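You operate a simulated robot arm through the tools that you are given. There is no shell and no other tool.

Carry out the task below with a simulated robot arm. There is one attempt and no reset: what you move stays moved.

Task
Make a hole in the white pot with the dibber and sow some radish seed in it.
Fine: dibber back in its hole, seed jar back. Set down upright: what you pick out.

The check looks at the end state, three seconds after you hand in, the way a careful person would. Anything else that was tipped, shoved, dropped, spilled or broken makes it a failure.

Robot
A 7-joint arm with a two-finger parallel gripper, fixed in place. Base frame: the origin is on the floor under the middle of its stand, x ahead of it, y to its left, z up; the work surface is at about z = 760. Lengths are in mm, angles in degrees, forces in N, time in s.
With the tool pointing down near the work surface it reaches from about 100 to 480 mm from the base axis. Its first joint turns from -166.0 to 166.0 degrees. Payload 1.57 kg.
Tool frame: the origin (TCP) lies between the finger pads and is the grasp point; the fingertips stand 30 mm ahead of it; z points along the fingers, y is the line along which they close. Largest opening 80 mm; finger width 17, thickness 12; the body of the gripper, 40 by 82 mm, starts 80 mm behind the TCP.
Orientation is that of the tool frame in the base frame, as [roll, pitch, yaw] about the fixed x, y, z axes, in that order (R = Rz(yaw) Ry(pitch) Rx(roll)). With the fingers straight down and closing along the base's y, the tool's x points along the base's -x, its y along +y and its z along -z.

Tools
- The arm moves only by the tool apply_moves. Its argument "motion" is a list of rows, each a list of 2 entries, a list of its own where there are three numbers: the shift along the base's x, y, z in units of 100 mm (1.0 is 100 mm), then the turn, a rotation vector about the base's x, y, z in units of 120 degrees (1.0 is 120 degrees). In form: [[[x, y, z], [rx, ry, rz]], ...]. A call has 1 to 20 rows; each row is the pose to reach, as a shift and turn from the pose commanded when the call began. "gripper" is the finger opening in cm, from 0 to 8, set as the call begins (left out, the last holds). A call with a number of a shift or a turn outside -1 to 1 is refused whole. Rows are played at 5 a second. More than 50 mm and 8.6 degrees between two rows, or a gripper value outside its range, and nothing of the call is played. Where a pose cannot be reached the arm comes as near as it can. A force on the tool above 40 N (or 10 N above the force at the start of the call, whichever is more), or a blocked arm, ends the call early, and 0.2 s more pass. Each finger travels about 72 mm/s and halts on what it meets, pressing with about 36 N; the grip force reading is that of the motor and also rises with nothing between the fingers. The clock runs only during rows and for 0.2 s after the last one: add rows that repeat a pose to give the fingers time. The reply holds the time, the measured pose of the TCP, the force on the tool along the base axes, the opening and the grip force, in the units named above and with some noise, with the torque about the TCP (base axes, N m) and any sound that the robot's microphone picked up, and new pictures: "pictures" is both (left out), scene, wrist or none.
- Cameras (640 x 400 px; columns grow to the right, rows downward): "scene" is fixed at [49.7, -498.7, 1388.3]; the picture's right is [0.94, -0.34, 0.00], its down [-0.14, -0.37, -0.92] and it looks along [0.31, 0.86, -0.39] (base axes); focal length 325 px, centre (320, 200). "wrist" rides on the gripper at [72, -7, -122] in the tool frame; the picture's right is [0.09, 1.00, 0.00], its down [-0.84, 0.08, -0.54] and it looks along [-0.54, 0.05, 0.84] (tool axes); focal length 238 px, centre (320, 200). There is no depth. A picture from a camera that has moved, and an enlarged one, comes with that camera's place and axes in the base frame and with its lens.
- lift_body(by): slides the trunk up (or, below 0, down) by that many mm; the arm rides with it, the base frame stays. It gives what a move gives, with no picture.
- close_up(camera, box): a new picture of the part [left, top, right, bottom] of that camera's present view, enlarged. No time passes.
- sign_off(): hands the job in; it is judged then, once.

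Places have to be worked out from the pictures, the camera data and where the tool is seen. Open the gripper and draw the arm clear of the work before you hand the job in, unless the task says otherwise.

The tools are called after "Emit:" as a command line: name --argument value ..., lists and objects as JSON in quotes. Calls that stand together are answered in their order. apply_moves: Moves the arm, as the interface text tells. Its arguments: {"type":"object","properties":{"motion":{"type":"array","items":{"type":"array"}},"gripper":{"type":"number"},"pictures":{"type":"string","enum":["both","scene","wrist","none"]}},"required":["motion"]} The other tools are called the same way: lift_body (by) moves the trunk up or down; close_up (camera, box) takes an enlarged picture of a part of a camera's view; sign_off () hands the job in.

At the start:

```text
clock: 0.0
tcp_pos: [340.2, 263.6, 1058.1]
ee_rot: [-180.0, 0.0, 180.0]
contact_force: [0.0, -0.8, -0.6]
moment: [0.03, -0.04, 0.01]
finger_gap: 80.0
finger_force: 0.0
trunk travel left (down, up): [-841.0, 149.0]
```

scene: 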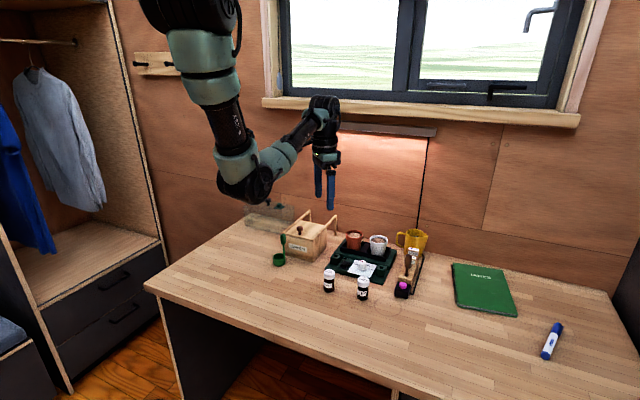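
wrist: 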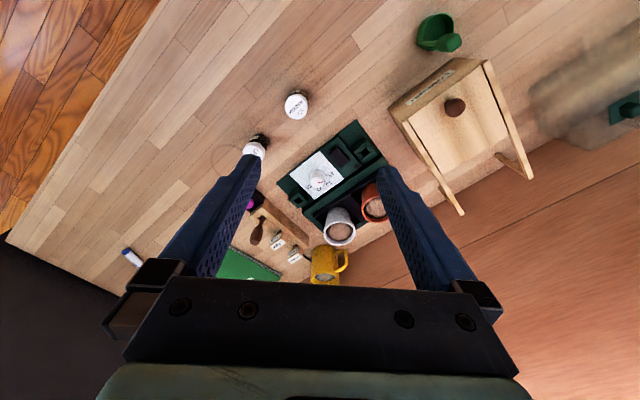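

I'll first look closely at the work area from both cameras before moving anything.

Emit:
close_up --camera "scene" --box '[240, 200, 440, 325]'

Emit:
close_up --camera "wrist" --box '[200, 80, 420, 300]'

Emit:
close_up --camera "scene" --box '[310, 220, 430, 310]'

```text
3.20 times, centred on (340, 262) of scene
camera zoom: at [49.7, -498.7, 1388.3], right [0.94, -0.34, 0.0], down [-0.14, -0.37, -0.92], along [0.31, 0.86, -0.39], focal length 1039 px, centre (256, 0)
```

zoom: 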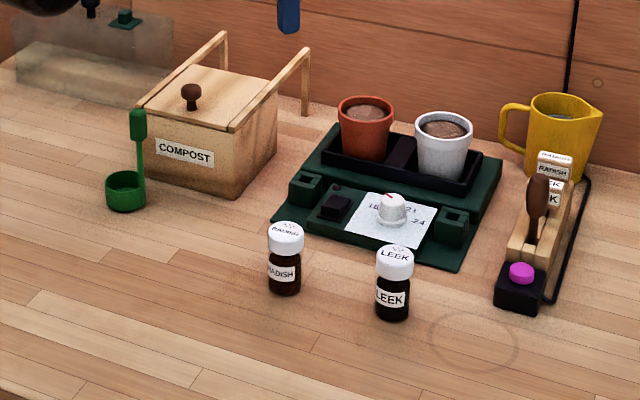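

```text
1.82 times, centred on (310, 190) of wrist
camera zoom: at [267.1, 255.5, 1179.0], right [-0.09, 1.0, 0.0], down [0.84, 0.08, 0.54], along [0.54, 0.05, -0.84], focal length 433 px, centre (338, 218)
```

zoom: 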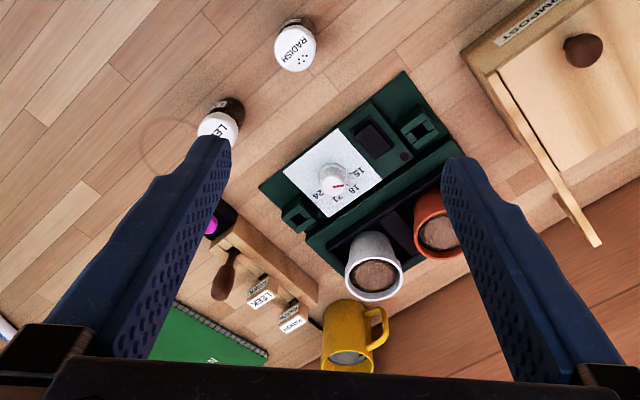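

```text
4.44 times, centred on (370, 265) of scene
camera zoom: at [49.7, -498.7, 1388.3], right [0.94, -0.34, 0.0], down [-0.14, -0.37, -0.92], along [0.31, 0.86, -0.39], focal length 1443 px, centre (98, -89)
```

zoom: 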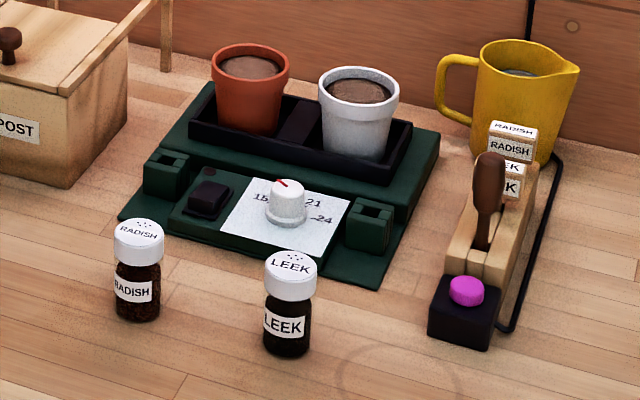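

The pots, dibber stand and jars lie about 400–620 mm out from the base axis. I'll zoom in on each of them to get accurate positions.

Emit:
close_up --camera "scene" --box '[385, 225, 433, 305]'

Emit:
close_up --camera "scene" --box '[340, 225, 396, 260]'

Emit:
close_up --camera "scene" --box '[316, 262, 380, 302]'

Emit:
close_up --camera "wrist" --box '[230, 170, 360, 290]'

Emit:
close_up --camera "wrist" --box '[230, 80, 330, 170]'

Emit:
close_up --camera "scene" --box '[120, 0, 380, 220]'

```text
5.00 times, centred on (409, 265) of scene
camera zoom: at [49.7, -498.7, 1388.3], right [0.94, -0.34, 0.0], down [-0.14, -0.37, -0.92], along [0.31, 0.86, -0.39], focal length 1624 px, centre (-125, -125)
```

zoom: 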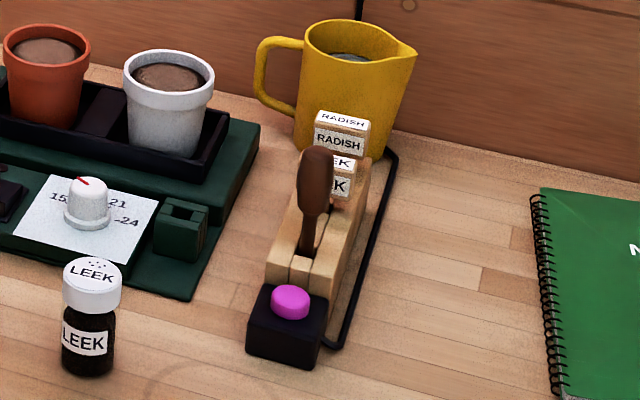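

```text
11.43 times, centred on (368, 242) of scene
camera zoom: at [49.7, -498.7, 1388.3], right [0.94, -0.34, 0.0], down [-0.14, -0.37, -0.92], along [0.31, 0.86, -0.39], focal length 3711 px, centre (-229, -286)
```

zoom: 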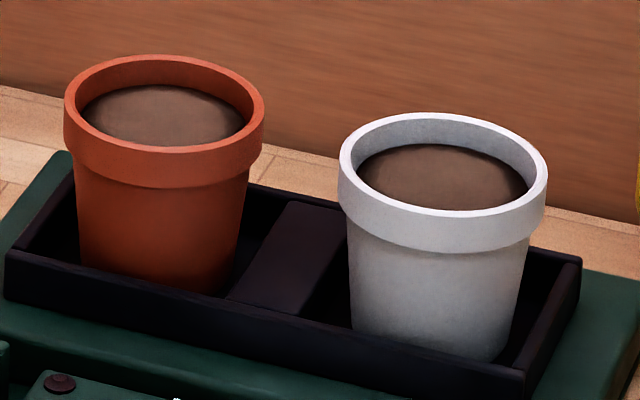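

```text
10.00 times, centred on (348, 282) of scene
camera zoom: at [49.7, -498.7, 1388.3], right [0.94, -0.34, 0.0], down [-0.14, -0.37, -0.92], along [0.31, 0.86, -0.39], focal length 3247 px, centre (40, -620)
```

zoom: 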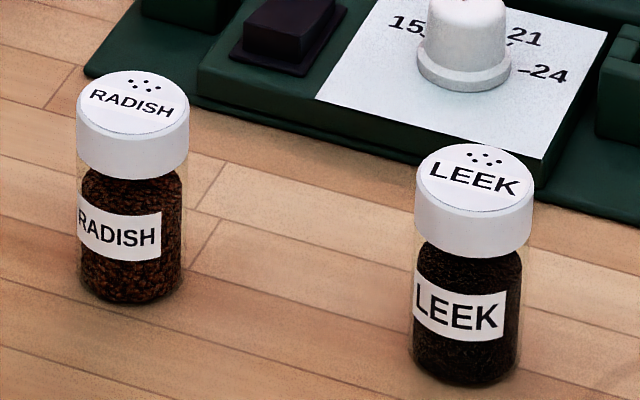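

```text
3.33 times, centred on (295, 230) of wrist
camera zoom: at [267.1, 255.5, 1179.0], right [-0.09, 1.0, 0.0], down [0.84, 0.08, 0.54], along [0.54, 0.05, -0.84], focal length 794 px, centre (403, 100)
```

zoom: 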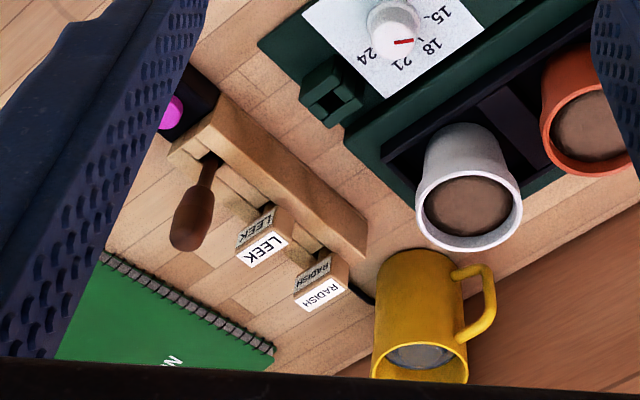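

```text
4.44 times, centred on (280, 125) of wrist
camera zoom: at [267.1, 255.5, 1179.0], right [-0.09, 1.0, 0.0], down [0.84, 0.08, 0.54], along [0.54, 0.05, -0.84], focal length 1059 px, centre (498, 533)
```

zoom: 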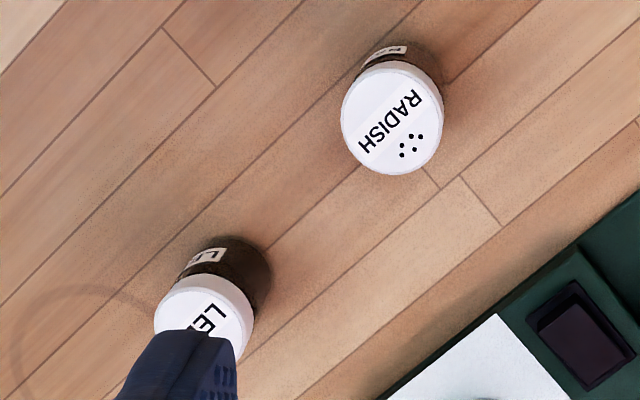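

```text
1.82 times, centred on (250, 110) of scene
camera zoom: at [49.7, -498.7, 1388.3], right [0.94, -0.34, 0.0], down [-0.14, -0.37, -0.92], along [0.31, 0.86, -0.39], focal length 590 px, centre (447, 364)
```

zoom: 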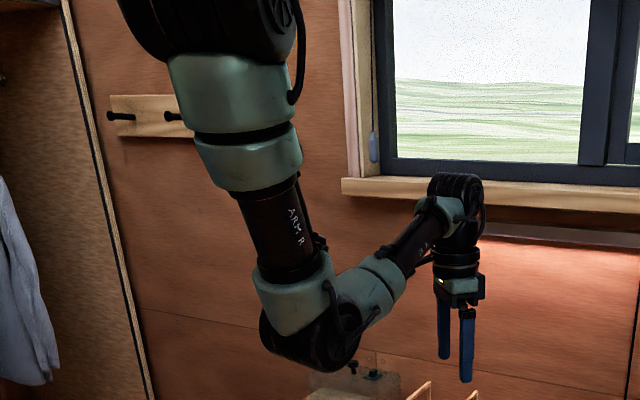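

I judge the dibber to be at about (565,168), standing upright with its top at z≈870. The white pot's rim is at about (552,318,840), and the radish jar is at (343,229) with its top at ≈826. The dibber and pot are beyond the tool-down reach at this trunk height, so I'll lower the trunk in steps and raise the arm as it goes.

Emit:
lift_body --by -100

```text
clock: 1.3
tcp_pos: [339.5, 262.6, 958.0]
ee_rot: [-180.0, 0.0, -179.9]
contact_force: [0.0, 0.4, 0.5]
moment: [0.0, 0.03, -0.01]
finger_gap: 79.9
finger_force: 0.1
trunk travel left (down, up): [-741.0, 249.0]
```

The trunk came down 100 mm and the TCP went with it, to z=958. Now I'll raise the arm 100 mm to keep clearance.

Emit:
apply_moves --motion '[[[0, 0, 0.4], [0, 0, 0]], [[0, 0, 0.8], [0, 0, 0]], [[0, 0, 1.0], [0, 0, 0]]]' --pictures "none"

Emit:
lift_body --by -100

Emit:
apply_moves --motion '[[[0, 0, 0.4], [0, 0, 0]], [[0, 0, 0.8], [0, 0, 0]], [[0, 0, 1.0], [0, 0, 0]]]' --pictures "scene"

```text
clock: 2.1
tcp_pos: [338.4, 264.1, 1061.7]
ee_rot: [-179.9, 0.1, -179.8]
contact_force: [0.1, -1.0, -0.6]
moment: [0.07, -0.01, -0.01]
finger_gap: 80.1
finger_force: 0.1
out of reach, approached as far as the arm can: row 1, 2
trunk travel left (down, up): [-741.0, 249.0]
```

```text
clock: 3.5
tcp_pos: [341.0, 263.3, 961.8]
ee_rot: [180.0, 0.0, -179.9]
contact_force: [0.0, 0.3, -0.8]
moment: [-0.02, -0.02, 0.01]
finger_gap: 80.3
finger_force: 0.1
trunk travel left (down, up): [-641.0, 349.0]
```

```text
clock: 4.3
tcp_pos: [341.1, 261.1, 1063.4]
ee_rot: [180.0, 0.1, -179.9]
contact_force: [-0.6, 0.0, 0.7]
moment: [0.0, 0.03, 0.0]
finger_gap: 80.2
finger_force: 0.0
trunk travel left (down, up): [-641.0, 349.0]
```

scene: 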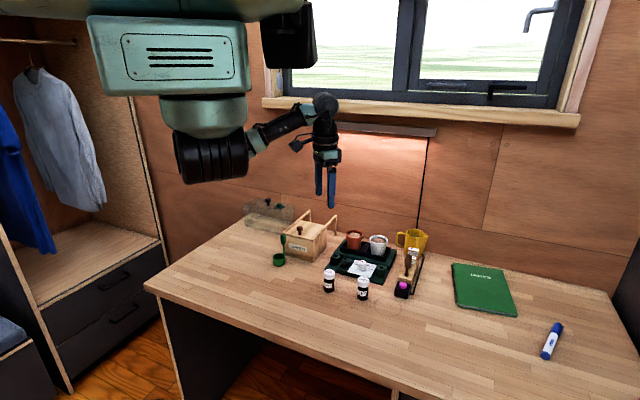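

The trunk is now down 200 mm and the shoulder sits at about z=1260, which should reach with a tilted tool. To grasp the jar from the side I'd like the camera side of the gripper facing up, so I'll test in free air whether the tool can be turned about the vertical.

Emit:
apply_moves --motion '[[[0, 0, 0], [0, 0, 0.07]], [[0, 0, 0], [0, 0, 0.14]], [[0, 0, 0], [0, 0, 0.21]], [[0, 0, 0], [0, 0, 0.28]], [[0, 0, 0], [0, 0, 0.35]], [[0, 0, 0], [0, 0, 0.42]], [[0, 0, 0], [0, 0, 0.49]], [[0, 0, 0], [0, 0, 0.56]], [[0, 0, 0], [0, 0, 0.63]], [[0, 0, 0], [0, 0, 0.7]], [[0, 0, 0], [0, 0, 0.77]], [[0, 0, 0], [0, 0, 0.84]], [[0, 0, 0], [0, 0, 0.91]], [[0, 0, 0], [0, 0, 0.98]]]' --pictures "both"

```text
clock: 7.3
tcp_pos: [341.6, 263.5, 1060.1]
ee_rot: [-180.0, -0.1, -62.3]
contact_force: [-0.2, 0.9, -1.2]
moment: [0.03, -0.02, 0.03]
finger_gap: 80.0
finger_force: 0.0
trunk travel left (down, up): [-641.0, 349.0]
camera wrist: at [379.8, 202.4, 1182.1], right [-0.84, -0.55, 0.0], down [-0.46, 0.7, 0.54], along [-0.3, 0.45, -0.84], focal length 238 px, centre (320, 200)
```

scene: 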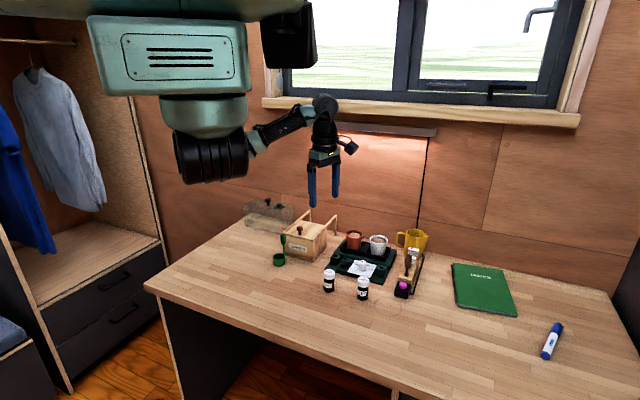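
wrist: 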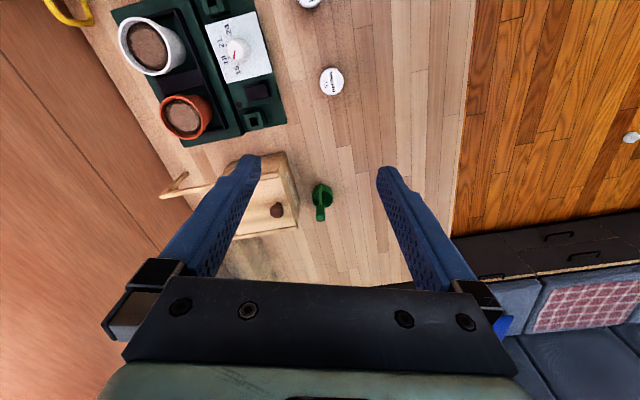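

The +118° turn was reached, and the camera stalk shows up as a real part of the gripper. I'll continue to a full 180° so the camera side points away from the robot.

Emit:
apply_moves --motion '[[[0, 0, 0], [0, 0, 0.07]], [[0, 0, 0], [0, 0, 0.14]], [[0, 0, 0], [0, 0, 0.21]], [[0, 0, 0], [0, 0, 0.28]], [[0, 0, 0], [0, 0, 0.35]], [[0, 0, 0], [0, 0, 0.42]], [[0, 0, 0], [0, 0, 0.49]], [[0, 0, 0], [0, 0, 0.52]]]' --pictures "both"

```text
clock: 9.1
tcp_pos: [338.6, 334.1, 1028.3]
ee_rot: [180.0, -0.1, -0.2]
contact_force: [0.3, -0.5, 0.1]
moment: [0.02, -0.01, -0.02]
finger_gap: 79.8
finger_force: 0.1
out of reach, approached as far as the arm can: row 6, 7, 8
trunk travel left (down, up): [-641.0, 349.0]
camera wrist: at [410.6, 340.9, 1149.8], right [0.09, -1.0, 0.0], down [-0.84, -0.07, 0.54], along [-0.54, -0.05, -0.84], focal length 238 px, centre (320, 200)
```

scene: 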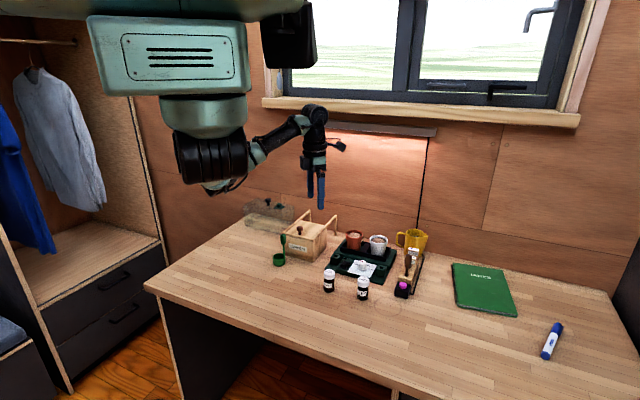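
wrist: 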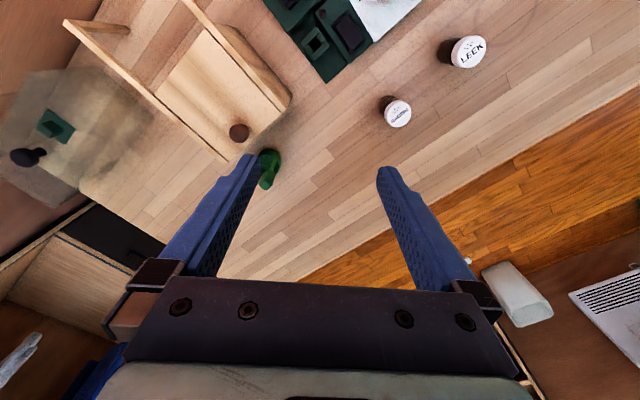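

The last part ran into a joint limit, so the arm settled off-position. The camera-inward orientation with about a 30° nose-down side grasp will do instead, so I'll turn back.

Emit:
apply_moves --motion '[[[0, 0, 0], [0, 0, -0.07]], [[0, 0, 0], [0, 0, -0.14]], [[0, 0, 0], [0, 0, -0.21]], [[0, 0, 0], [0, 0, -0.28]], [[0, 0, 0], [0, 0, -0.35]], [[0, 0, 0], [0, 0, -0.42]], [[0, 0, 0], [0, 0, -0.49]], [[0, 0, 0], [0, 0, -0.56]], [[0, 0, 0], [0, 0, -0.63]], [[0, 0, 0], [0, 0, -0.7]], [[0, 0, 0], [0, 0, -0.77]], [[0, 0, 0], [0, 0, -0.84]], [[0, 0, 0], [0, 0, -0.91]], [[0, 0, 0], [0, 0, -0.98]]]' --pictures "none"

```text
clock: 12.1
tcp_pos: [340.5, 334.2, 1028.2]
ee_rot: [-179.9, -0.1, -117.8]
contact_force: [0.4, -1.1, 0.6]
moment: [0.01, 0.0, -0.01]
finger_gap: 79.8
finger_force: 0.1
trunk travel left (down, up): [-641.0, 349.0]
```

The arm is now at (340,334,1028) with yaw −118. I'll bring the tool to yaw −155 so its approach lies along azimuth 25°, then tilt it 40° outward in free air.

Emit:
apply_moves --motion '[[[0.1, -0.16, 0], [0, 0, -0.062]], [[0.2, -0.32, 0], [0, 0, -0.124]], [[0.3, -0.48, 0], [0, 0, -0.186]], [[0.4, -0.64, 0], [0, 0, -0.248]], [[0.5, -0.8, 0], [0, 0, -0.31]]]' --pictures "none"

Emit:
apply_moves --motion '[[[0, 0, 0], [0.0282, -0.0604, 0]], [[0, -0.05, 0], [0.0564, -0.1208, 0]], [[0, -0.1, 0], [0.0845, -0.1813, 0]], [[0, -0.2, 0], [0.1127, -0.2417, 0]], [[0, -0.3, 0], [0.1409, -0.3021, 0]]]' --pictures "both"

```text
clock: 13.3
tcp_pos: [391.2, 252.7, 1027.9]
ee_rot: [180.0, 0.0, -155.0]
contact_force: [0.7, -0.2, 0.8]
moment: [-0.01, 0.01, 0.01]
finger_gap: 79.9
finger_force: 0.0
trunk travel left (down, up): [-641.0, 349.0]
```

```text
clock: 14.5
tcp_pos: [391.8, 222.4, 1028.3]
ee_rot: [-179.9, 40.2, -154.7]
contact_force: [-0.4, -0.7, -0.2]
moment: [-0.01, -0.02, -0.06]
finger_gap: 80.1
finger_force: 0.0
trunk travel left (down, up): [-641.0, 349.0]
camera wrist: at [273.0, 159.6, 1074.6], right [-0.49, 0.87, -0.06], down [0.23, 0.19, 0.95], along [0.84, 0.45, -0.29], focal length 238 px, centre (320, 200)
```

scene: 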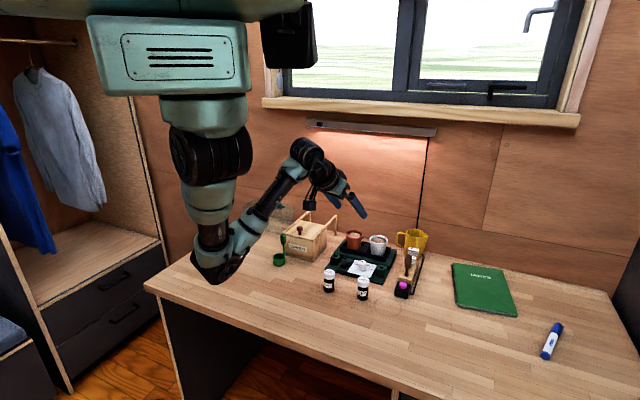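
wrist: 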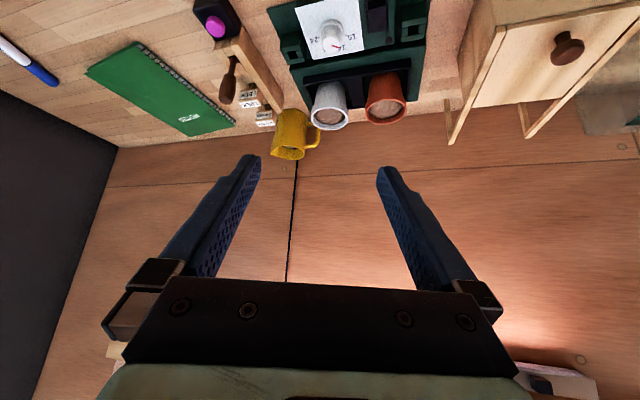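

The tilt of 40° was reached and the elbow hangs well clear. I'll zoom this wrist view on the dibber stand and pot for a second triangulation.

Emit:
close_up --camera "wrist" --box '[185, 0, 295, 130]'

Emit:
close_up --camera "wrist" --box '[270, 0, 430, 140]'

Emit:
close_up --camera "scene" --box '[394, 240, 430, 300]'

```text
3.08 times, centred on (240, 65) of wrist
camera zoom: at [273.0, 159.6, 1074.6], right [-0.49, 0.87, -0.06], down [0.23, 0.19, 0.95], along [0.84, 0.45, -0.29], focal length 733 px, centre (566, 615)
```

zoom: 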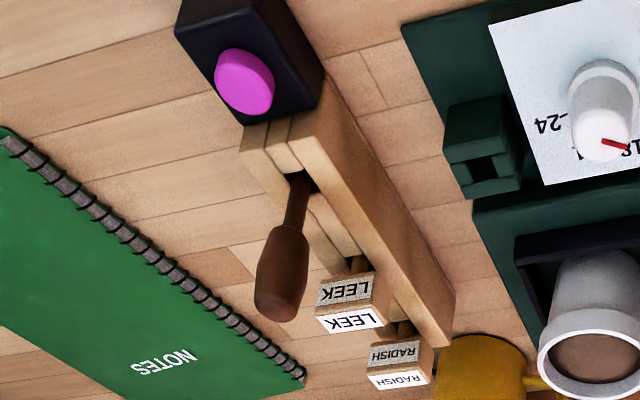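

```text
2.86 times, centred on (350, 70) of wrist
camera zoom: at [273.0, 159.6, 1074.6], right [-0.49, 0.87, -0.06], down [0.23, 0.19, 0.95], along [0.84, 0.45, -0.29], focal length 681 px, centre (234, 571)
```

zoom: 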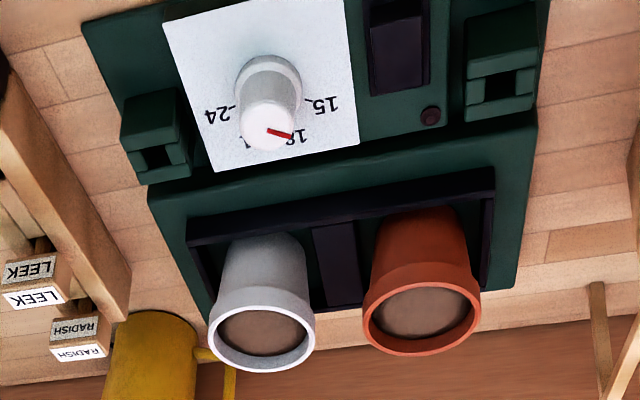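

```text
6.67 times, centred on (412, 270) of scene
camera zoom: at [49.7, -498.7, 1388.3], right [0.94, -0.34, 0.0], down [-0.14, -0.37, -0.92], along [0.31, 0.86, -0.39], focal length 2165 px, centre (-293, -267)
```

zoom: 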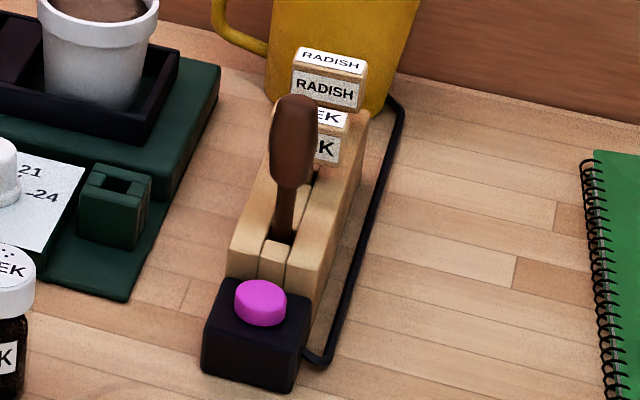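

My refined estimate puts the dibber axis at (564.5,166), vertical. The handle is about 20 mm wide and runs from z≈825 to 868. I'll move to a pre-grasp point 100 mm back along the tilted approach with the fingers opened to 50 mm.

Emit:
apply_moves --motion '[[[0.3, -0.21, -0.15], [0, 0, 0]], [[0.6, -0.42, -0.3], [0, 0, 0]], [[0.9, -0.63, -0.45], [0, 0, 0]], [[1.0, -0.75, -0.6], [0, 0, 0]], [[1.0, -0.8, -0.7], [0, 0, 0]]]' --gripper 5 --pictures "none"

Emit:
apply_moves --motion '[[[0.08, -0.02, -0.15], [0, 0, 0]], [[0.14, -0.03, -0.3], [0, 0, 0]], [[0.14, -0.03, -0.3], [0, 0, 0]]]' --pictures "both"

```text
clock: 15.7
tcp_pos: [490.1, 142.8, 957.3]
ee_rot: [-180.0, 40.0, -154.8]
contact_force: [0.5, -0.3, 0.2]
moment: [-0.01, 0.01, -0.01]
finger_gap: 50.0
finger_force: 0.0
trunk travel left (down, up): [-641.0, 349.0]
```

```text
clock: 16.5
tcp_pos: [504.4, 140.3, 927.7]
ee_rot: [180.0, 40.1, -154.7]
contact_force: [-0.1, -0.4, 0.0]
moment: [-0.01, -0.04, -0.01]
finger_gap: 50.1
finger_force: 0.2
trunk travel left (down, up): [-641.0, 349.0]
camera wrist: at [385.7, 76.8, 973.9], right [-0.49, 0.87, -0.06], down [0.23, 0.2, 0.95], along [0.84, 0.45, -0.3], focal length 238 px, centre (320, 200)
```

scene: 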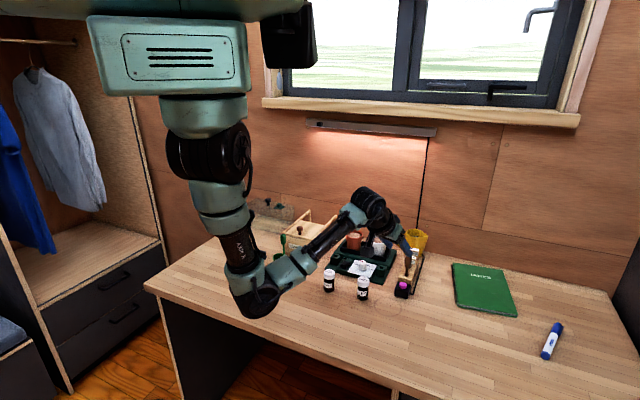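
wrist: 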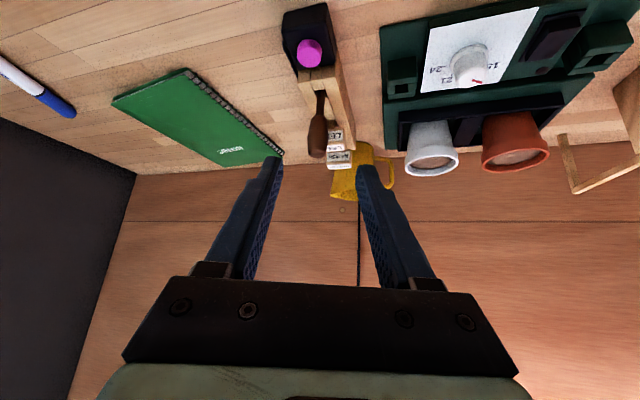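

The dibber handle appears just ahead of and between the fingers. I'll take a close-up to confirm alignment before sliding in.

Emit:
close_up --camera "wrist" --box '[250, 30, 410, 230]'

Emit:
close_up --camera "scene" --box '[350, 190, 440, 305]'

```text
2.00 times, centred on (330, 130) of wrist
camera zoom: at [385.7, 76.8, 973.9], right [-0.49, 0.87, -0.06], down [0.23, 0.2, 0.95], along [0.84, 0.45, -0.3], focal length 477 px, centre (300, 340)
```

zoom: 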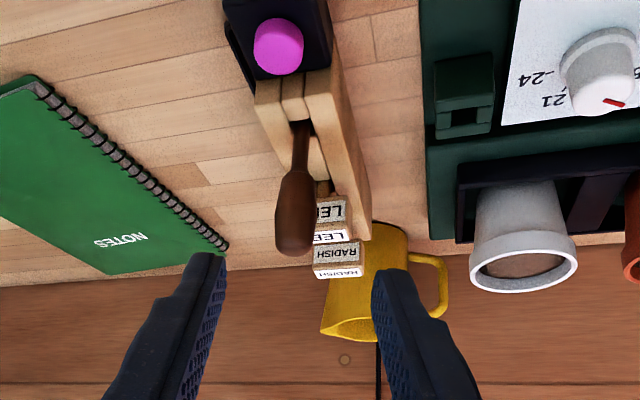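

```text
3.48 times, centred on (395, 248) of scene
camera zoom: at [49.7, -498.7, 1388.3], right [0.94, -0.34, 0.0], down [-0.14, -0.37, -0.92], along [0.31, 0.86, -0.39], focal length 1130 px, centre (59, 35)
```

zoom: 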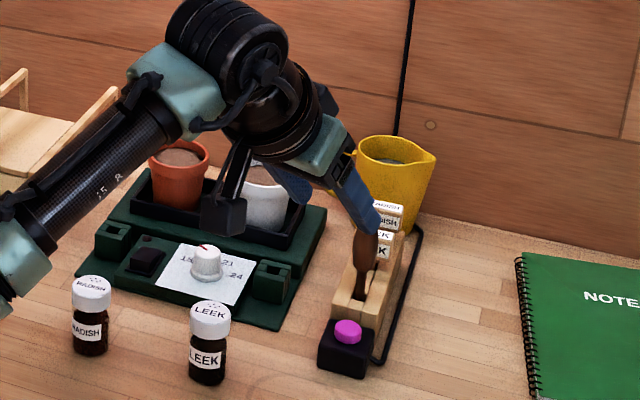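

The triangulation is consistent: axis at (564.5,166), top at z≈866. I'll slide in along the approach to put the TCP on the handle at z≈850, still open.

Emit:
apply_moves --motion '[[[0.12, 0.052, -0.155], [0, 0, 0]], [[0.24, 0.104, -0.31], [0, 0, 0]], [[0.36, 0.156, -0.465], [0, 0, 0]], [[0.48, 0.208, -0.62], [0, 0, 0]], [[0.6, 0.258, -0.775], [0, 0, 0]], [[0.6, 0.258, -0.775], [0, 0, 0]]]' --pictures "both"

Emit:
close_up --camera "wrist" --box '[250, 30, 410, 230]'

Emit:
close_up --camera "scene" --box '[370, 210, 440, 305]'

```text
clock: 17.9
tcp_pos: [564.9, 165.2, 850.3]
ee_rot: [-179.8, 40.1, -154.7]
contact_force: [-0.1, 0.3, -0.6]
moment: [0.03, 0.01, -0.01]
finger_gap: 50.0
finger_force: 0.0
trunk travel left (down, up): [-641.0, 349.0]
camera wrist: at [447.2, 102.6, 897.2], right [-0.49, 0.87, -0.06], down [0.23, 0.2, 0.95], along [0.84, 0.45, -0.3], focal length 238 px, centre (320, 200)
```

scene: 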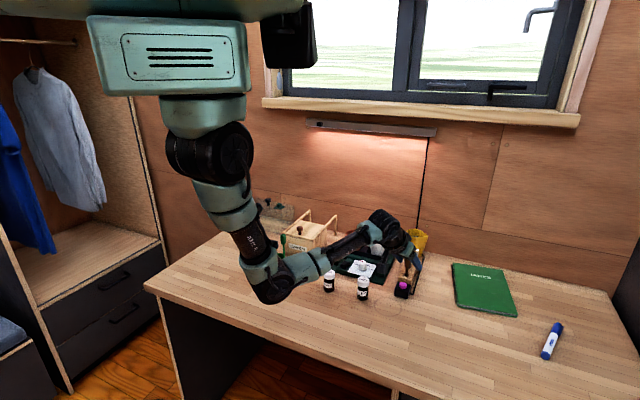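
wrist: 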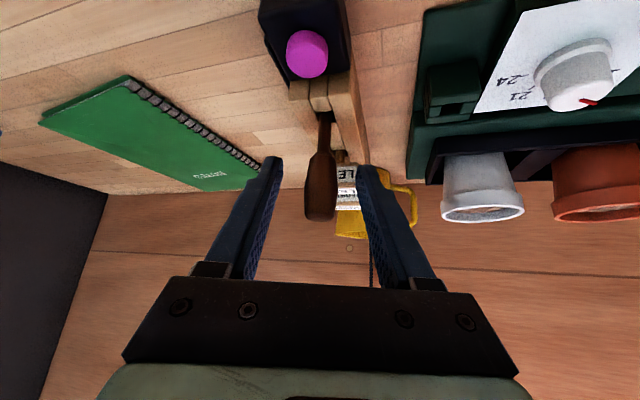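

```text
2.00 times, centred on (330, 130) of wrist
camera zoom: at [447.2, 102.6, 897.2], right [-0.49, 0.87, -0.06], down [0.23, 0.2, 0.95], along [0.84, 0.45, -0.3], focal length 477 px, centre (300, 340)
```

zoom: 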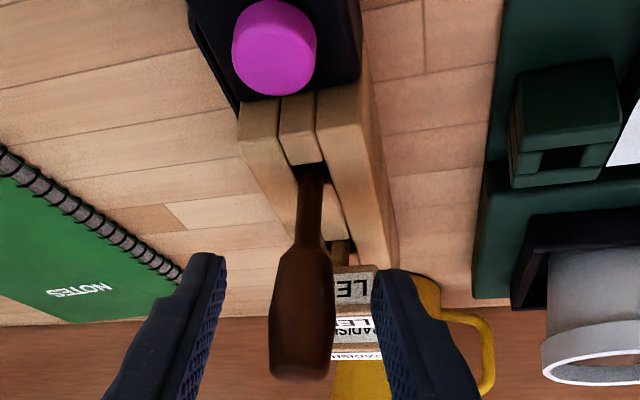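

```text
4.21 times, centred on (405, 258) of scene
camera zoom: at [49.7, -498.7, 1388.3], right [0.94, -0.34, 0.0], down [-0.14, -0.37, -0.92], along [0.31, 0.86, -0.39], focal length 1367 px, centre (-38, -42)
```

zoom: 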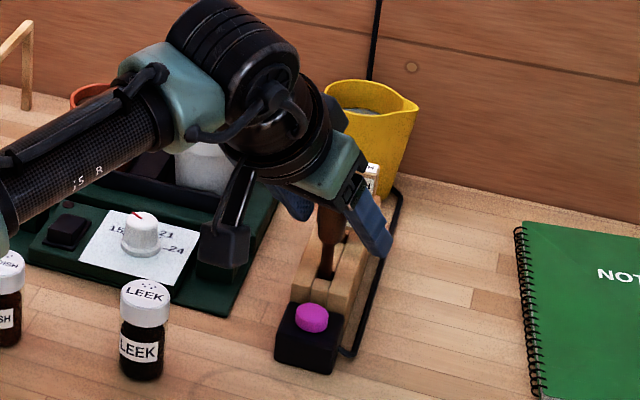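

The handle is centred between the fingers, and the TCP projects onto mid-handle. I'll close the gripper here.

Emit:
apply_moves --motion '[[[0, 0, 0], [0, 0, 0]], [[0, 0, 0], [0, 0, 0]], [[0, 0, 0], [0, 0, 0]], [[0, 0, 0], [0, 0, 0]], [[0, 0, 0], [0, 0, 0]]]' --gripper 0 --pictures "wrist"

Emit:
close_up --camera "wrist" --box '[250, 30, 410, 230]'

```text
clock: 19.1
tcp_pos: [565.4, 165.3, 850.5]
ee_rot: [-179.9, 40.0, -154.8]
contact_force: [1.1, 0.1, 0.1]
moment: [0.03, -0.03, 0.01]
finger_gap: 17.2
finger_force: 32.3
trunk travel left (down, up): [-641.0, 349.0]
camera wrist: at [447.1, 102.6, 897.3], right [-0.49, 0.87, -0.06], down [0.23, 0.2, 0.95], along [0.84, 0.45, -0.3], focal length 238 px, centre (320, 200)
```

wrist: 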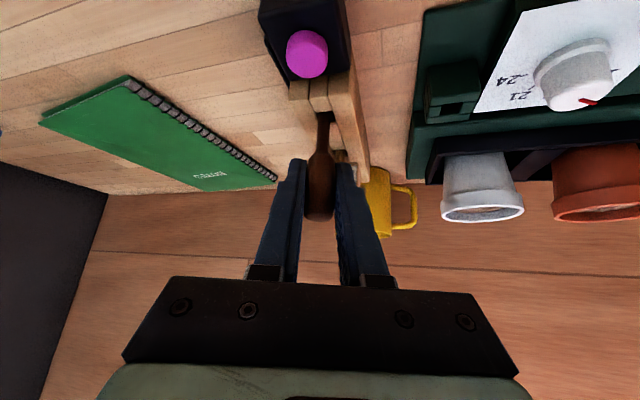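

```text
2.00 times, centred on (330, 130) of wrist
camera zoom: at [447.1, 102.6, 897.3], right [-0.49, 0.87, -0.06], down [0.23, 0.2, 0.95], along [0.84, 0.45, -0.3], focal length 477 px, centre (300, 340)
```

zoom: 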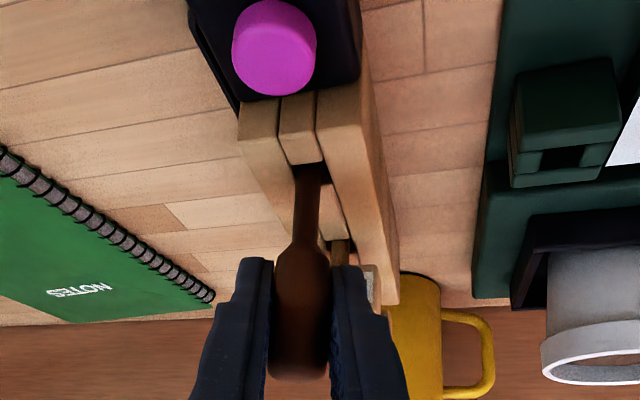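

The grip holds at gap 17.2 mm and about 32 N. I'll lift straight up 100 mm, slowly, watching the force.

Emit:
apply_moves --motion '[[[0, 0, 0.08], [0, 0, 0]], [[0, 0, 0.16], [0, 0, 0]], [[0, 0, 0.26], [0, 0, 0]], [[0, 0, 0.38], [0, 0, 0]], [[0, 0, 0.52], [0, 0, 0]], [[0, 0, 0.68], [0, 0, 0]], [[0, 0, 0.84], [0, 0, 0]], [[0, 0, 1.0], [0, 0, 0]], [[0, 0, 1.0], [0, 0, 0]]]' --pictures "both"

Emit:
close_up --camera "scene" --box '[360, 190, 440, 305]'

Emit:
close_up --camera "wrist" --box '[250, 0, 410, 230]'

```text
clock: 21.1
tcp_pos: [565.5, 166.5, 952.0]
ee_rot: [-179.9, 39.9, -154.8]
contact_force: [0.3, 0.0, -0.2]
moment: [0.01, 0.06, 0.02]
finger_gap: 17.3
finger_force: 31.8
trunk travel left (down, up): [-641.0, 349.0]
camera wrist: at [447.4, 102.6, 997.8], right [-0.49, 0.87, -0.06], down [0.23, 0.2, 0.95], along [0.84, 0.45, -0.3], focal length 238 px, centre (320, 200)
```

scene: 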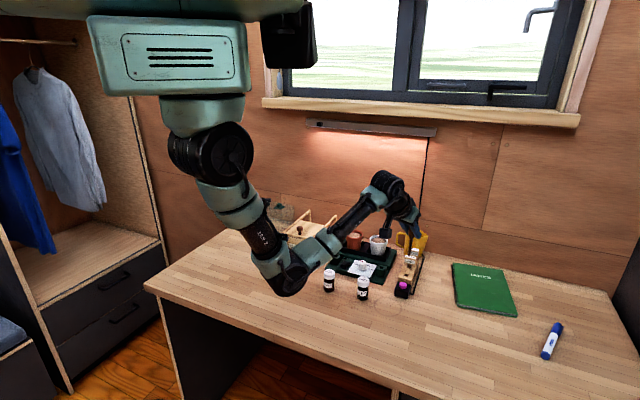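
wrist: 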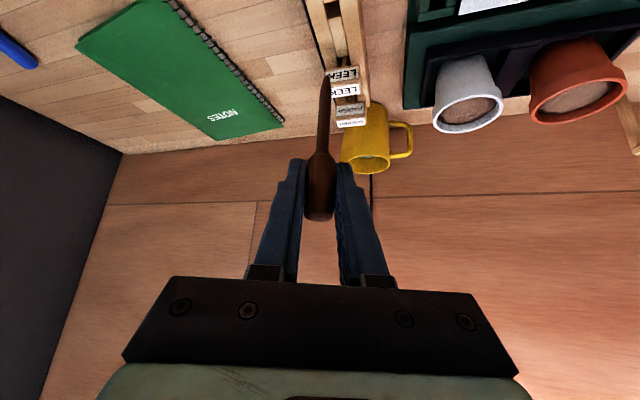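

```text
3.48 times, centred on (400, 248) of scene
camera zoom: at [49.7, -498.7, 1388.3], right [0.94, -0.34, 0.0], down [-0.14, -0.37, -0.92], along [0.31, 0.86, -0.39], focal length 1130 px, centre (42, 35)
```

zoom: 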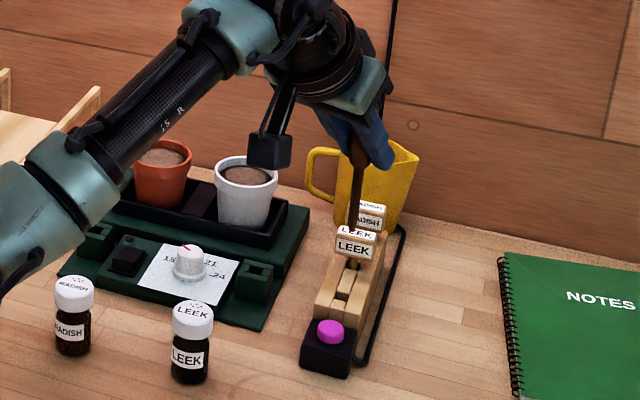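

```text
1.74 times, centred on (330, 115) of wrist
camera zoom: at [447.4, 102.6, 997.8], right [-0.49, 0.87, -0.06], down [0.23, 0.2, 0.95], along [0.84, 0.45, -0.3], focal length 414 px, centre (303, 348)
```

zoom: 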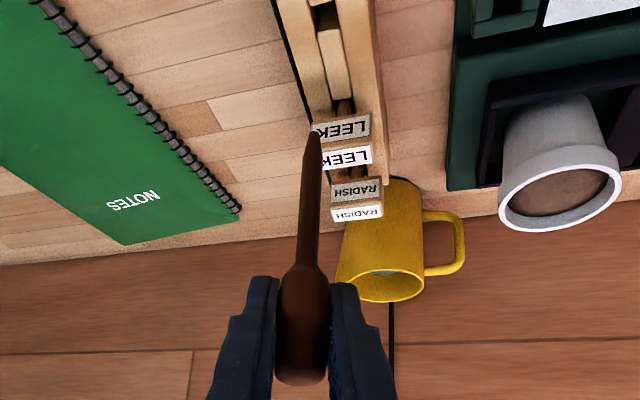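

The dibber is out cleanly. Its tip is about 88 mm below the TCP and its total length is about 104 mm. I'll carry it level towards the white pot in two stages and re-measure the pot as I go.

Emit:
apply_moves --motion '[[[-0.01, 0.1, 0.01], [0, 0, 0]], [[-0.03, 0.25, 0.02], [0, 0, 0]], [[-0.05, 0.4, 0.03], [0, 0, 0]], [[-0.06, 0.55, 0.03], [0, 0, 0]], [[-0.08, 0.7, 0.03], [0, 0, 0]], [[-0.1, 0.85, 0.03], [0, 0, 0]], [[-0.12, 1.0, 0.03], [0, 0, 0]], [[-0.12, 1.0, 0.03], [0, 0, 0]]]' --pictures "both"

Emit:
close_up --camera "wrist" --box '[240, 0, 440, 230]'

Emit:
close_up --camera "scene" --box '[340, 180, 440, 305]'

```text
clock: 22.9
tcp_pos: [550.8, 265.5, 953.7]
ee_rot: [-179.9, 40.1, -154.8]
contact_force: [-0.3, -0.3, 0.4]
moment: [0.02, 0.01, -0.02]
finger_gap: 17.3
finger_force: 32.6
trunk travel left (down, up): [-641.0, 349.0]
camera wrist: at [432.6, 203.4, 999.5], right [-0.49, 0.87, -0.06], down [0.23, 0.2, 0.95], along [0.84, 0.45, -0.3], focal length 238 px, centre (320, 200)
```

scene: 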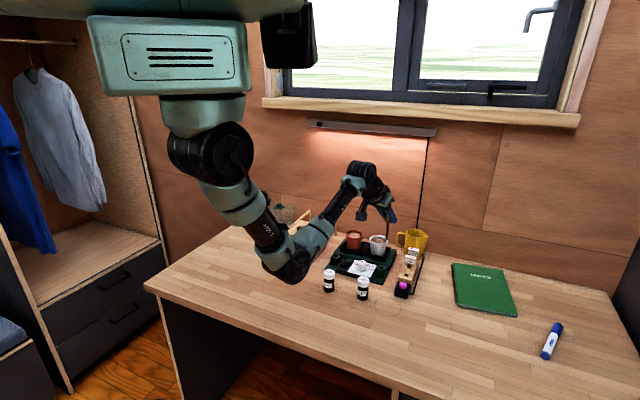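
wrist: 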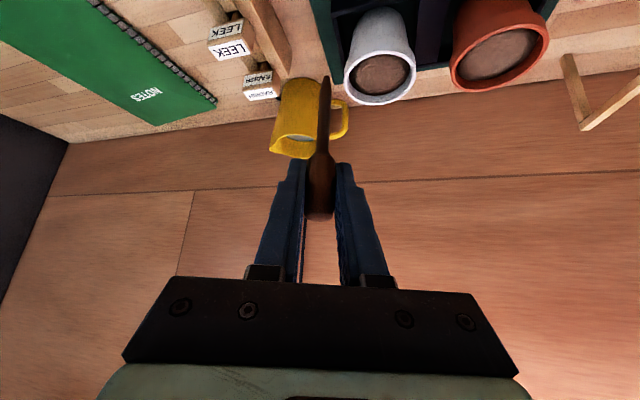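

```text
1.74 times, centred on (340, 115) of wrist
camera zoom: at [432.6, 203.4, 999.5], right [-0.49, 0.87, -0.06], down [0.23, 0.2, 0.95], along [0.84, 0.45, -0.3], focal length 414 px, centre (285, 348)
```

zoom: 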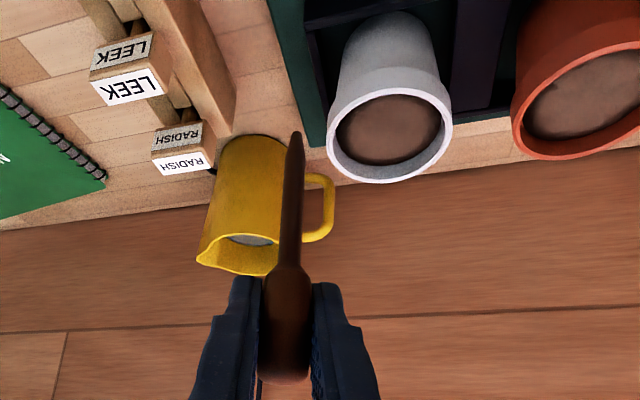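

```text
3.20 times, centred on (390, 242) of scene
camera zoom: at [49.7, -498.7, 1388.3], right [0.94, -0.34, 0.0], down [-0.14, -0.37, -0.92], along [0.31, 0.86, -0.39], focal length 1039 px, centre (96, 64)
```

zoom: 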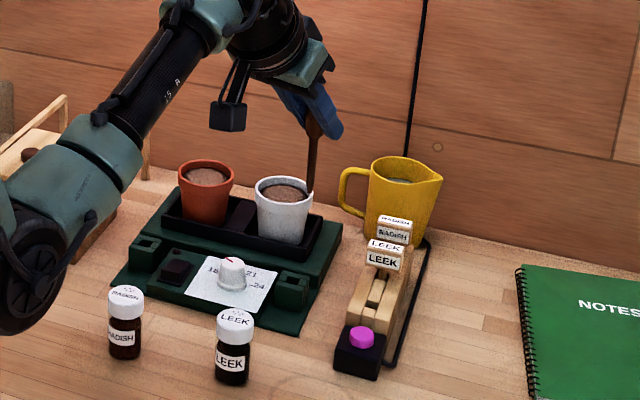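

The tip hangs just beside the rim. I put the rim centre at (553.5,317.5,≈837), so I'll move over the pot's centre while staying high and check again.

Emit:
apply_moves --motion '[[[0.01, 0.13, 0], [0, 0, 0]], [[0.02, 0.26, 0], [0, 0, 0]], [[0.025, 0.39, 0], [0, 0, 0]], [[0.027, 0.52, 0], [0, 0, 0]], [[0.027, 0.52, 0], [0, 0, 0]]]' --pictures "both"

Emit:
close_up --camera "wrist" --box '[240, 0, 440, 230]'

Emit:
close_up --camera "scene" --box '[350, 200, 414, 270]'

```text
clock: 24.1
tcp_pos: [556.5, 318.6, 953.0]
ee_rot: [-180.0, 40.0, -154.9]
contact_force: [0.5, 0.5, 0.2]
moment: [-0.04, 0.02, 0.02]
finger_gap: 17.3
finger_force: 32.2
trunk travel left (down, up): [-641.0, 349.0]
camera wrist: at [437.4, 255.3, 999.9], right [-0.49, 0.87, -0.06], down [0.23, 0.2, 0.95], along [0.84, 0.45, -0.3], focal length 238 px, centre (320, 200)
```

scene: 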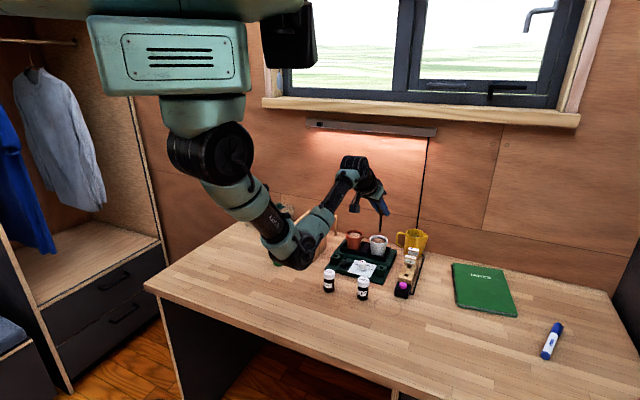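
wrist: 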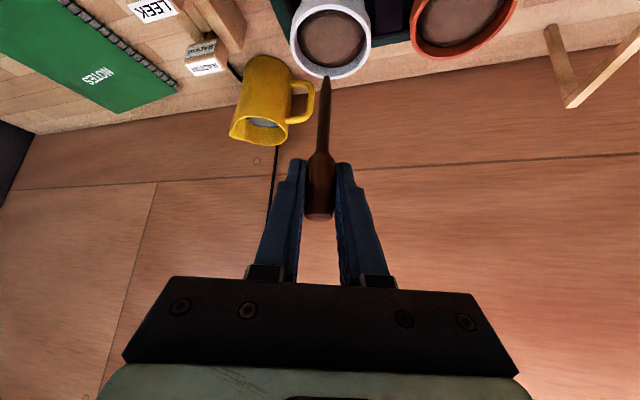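

```text
1.74 times, centred on (340, 115) of wrist
camera zoom: at [437.4, 255.3, 999.9], right [-0.49, 0.87, -0.06], down [0.23, 0.2, 0.95], along [0.84, 0.45, -0.3], focal length 414 px, centre (285, 348)
```

zoom: 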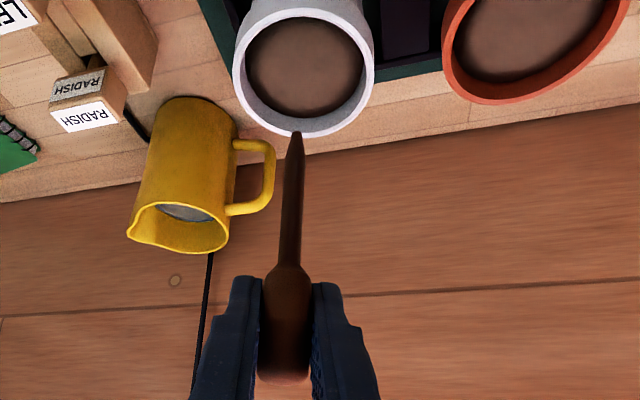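

```text
5.71 times, centred on (382, 235) of scene
camera zoom: at [49.7, -498.7, 1388.3], right [0.94, -0.34, 0.0], down [-0.14, -0.37, -0.92], along [0.31, 0.86, -0.39], focal length 1856 px, centre (-34, 0)
```

zoom: 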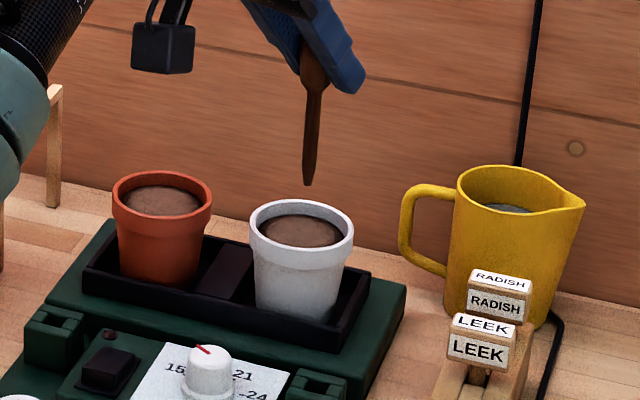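

The scene and wrist views differ slightly on the pot's height. I'll take sharper close-ups of the tip and rim to settle the alignment before going down.

Emit:
close_up --camera "scene" --box '[362, 224, 394, 254]'

Emit:
close_up --camera "wrist" --box '[280, 0, 380, 100]'

```text
13.33 times, centred on (378, 239) of scene
camera zoom: at [49.7, -498.7, 1388.3], right [0.94, -0.34, 0.0], down [-0.14, -0.37, -0.92], along [0.31, 0.86, -0.39], focal length 4330 px, centre (-453, -320)
```

zoom: 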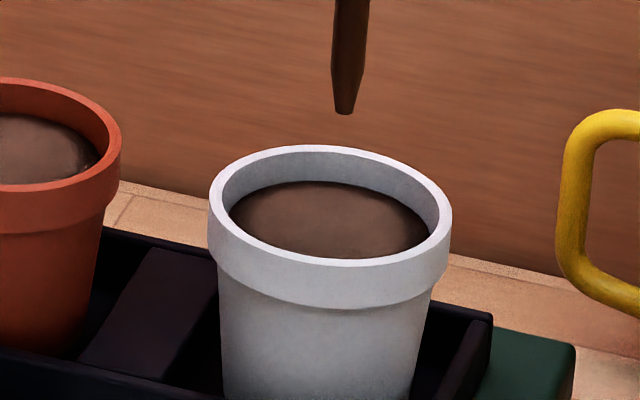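

```text
4.00 times, centred on (330, 50) of wrist
camera zoom: at [437.4, 255.3, 999.9], right [-0.49, 0.87, -0.06], down [0.23, 0.2, 0.95], along [0.84, 0.45, -0.3], focal length 953 px, centre (280, 800)
```

zoom: 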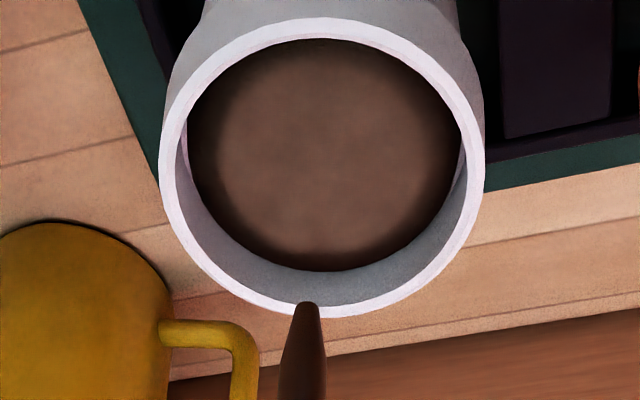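

By the wrist view, the rim centre is directly below the TCP within a few millimetres, and the tip is about 30 mm above the rim plane. I'll lower 30 mm and check again.

Emit:
apply_moves --motion '[[[0, 0, -0.1], [0, 0, 0]], [[0, 0, -0.2], [0, 0, 0]], [[0, 0, -0.3], [0, 0, 0]], [[0, 0, -0.3], [0, 0, 0]]]' --pictures "none"

Emit:
close_up --camera "scene" --box '[362, 224, 394, 254]'

Emit:
close_up --camera "wrist" --box '[280, 0, 380, 100]'

```text
clock: 25.1
tcp_pos: [556.9, 319.1, 922.9]
ee_rot: [-179.8, 40.0, -154.6]
contact_force: [0.6, -0.3, -0.6]
moment: [0.01, 0.01, 0.02]
finger_gap: 17.2
finger_force: 32.3
trunk travel left (down, up): [-641.0, 349.0]
```

```text
13.33 times, centred on (378, 239) of scene
camera zoom: at [49.7, -498.7, 1388.3], right [0.94, -0.34, 0.0], down [-0.14, -0.37, -0.92], along [0.31, 0.86, -0.39], focal length 4330 px, centre (-453, -320)
```

zoom: 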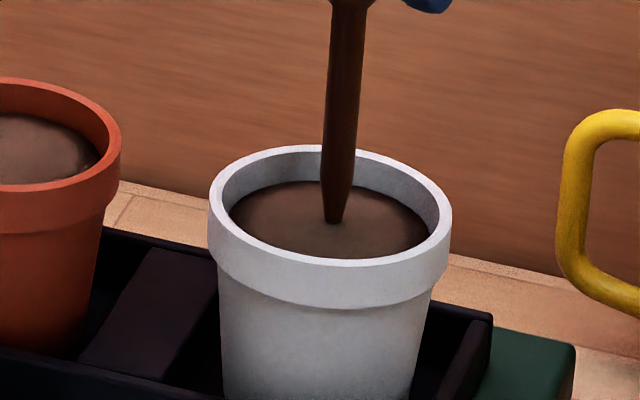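

```text
4.00 times, centred on (330, 50) of wrist
camera zoom: at [437.1, 255.7, 968.9], right [-0.49, 0.87, -0.06], down [0.23, 0.2, 0.95], along [0.84, 0.45, -0.3], focal length 953 px, centre (280, 800)
```

zoom: 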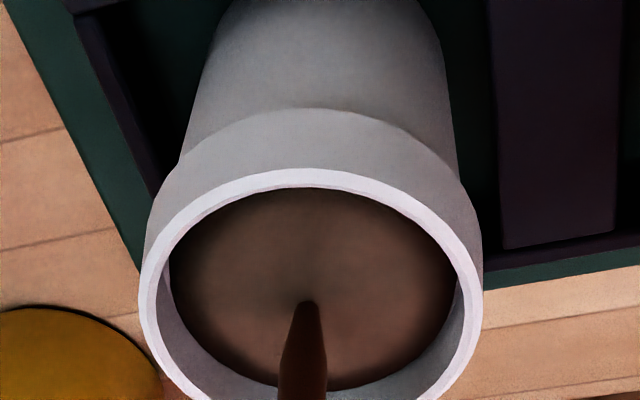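

The tip is now at about rim level and centred over the soil. I'll lower in small steps, watching the force for soil contact.

Emit:
apply_moves --motion '[[[0, 0, -0.04], [0, 0, 0]], [[0, 0, -0.08], [0, 0, 0]], [[0, 0, -0.12], [0, 0, 0]], [[0, 0, -0.12], [0, 0, 0]]]' --pictures "none"

Emit:
close_up --camera "scene" --box '[362, 224, 394, 254]'

Emit:
close_up --camera "wrist" --box '[270, 20, 390, 140]'

```text
clock: 26.1
tcp_pos: [555.2, 319.5, 909.8]
ee_rot: [-179.9, 40.0, -154.8]
contact_force: [-0.8, 0.4, -0.9]
moment: [0.0, 0.01, 0.02]
finger_gap: 17.2
finger_force: 32.7
trunk travel left (down, up): [-641.0, 349.0]
```

```text
13.33 times, centred on (378, 239) of scene
camera zoom: at [49.7, -498.7, 1388.3], right [0.94, -0.34, 0.0], down [-0.14, -0.37, -0.92], along [0.31, 0.86, -0.39], focal length 4330 px, centre (-453, -320)
```

zoom: 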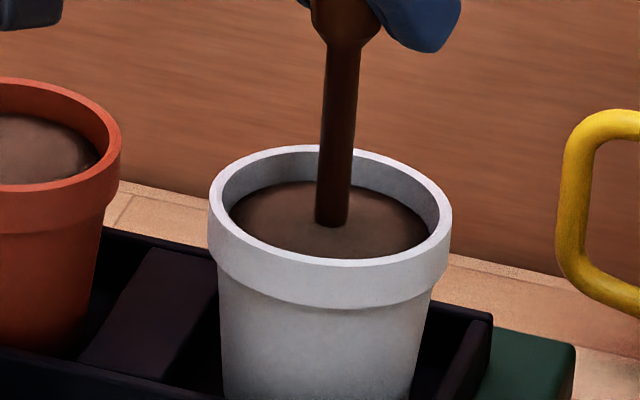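

```text
3.33 times, centred on (330, 80) of wrist
camera zoom: at [437.0, 256.5, 957.6], right [-0.49, 0.87, -0.06], down [0.23, 0.2, 0.95], along [0.84, 0.45, -0.3], focal length 794 px, centre (287, 600)
```

zoom: 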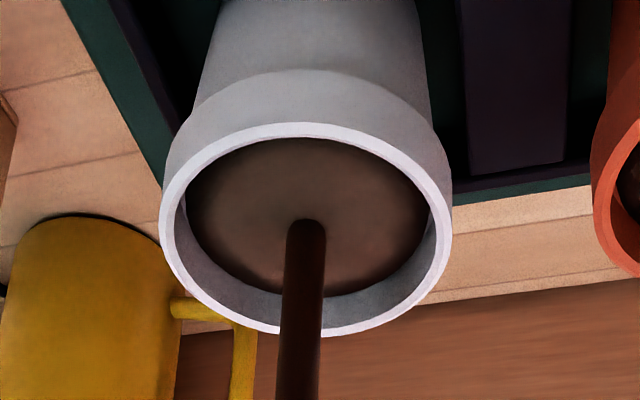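

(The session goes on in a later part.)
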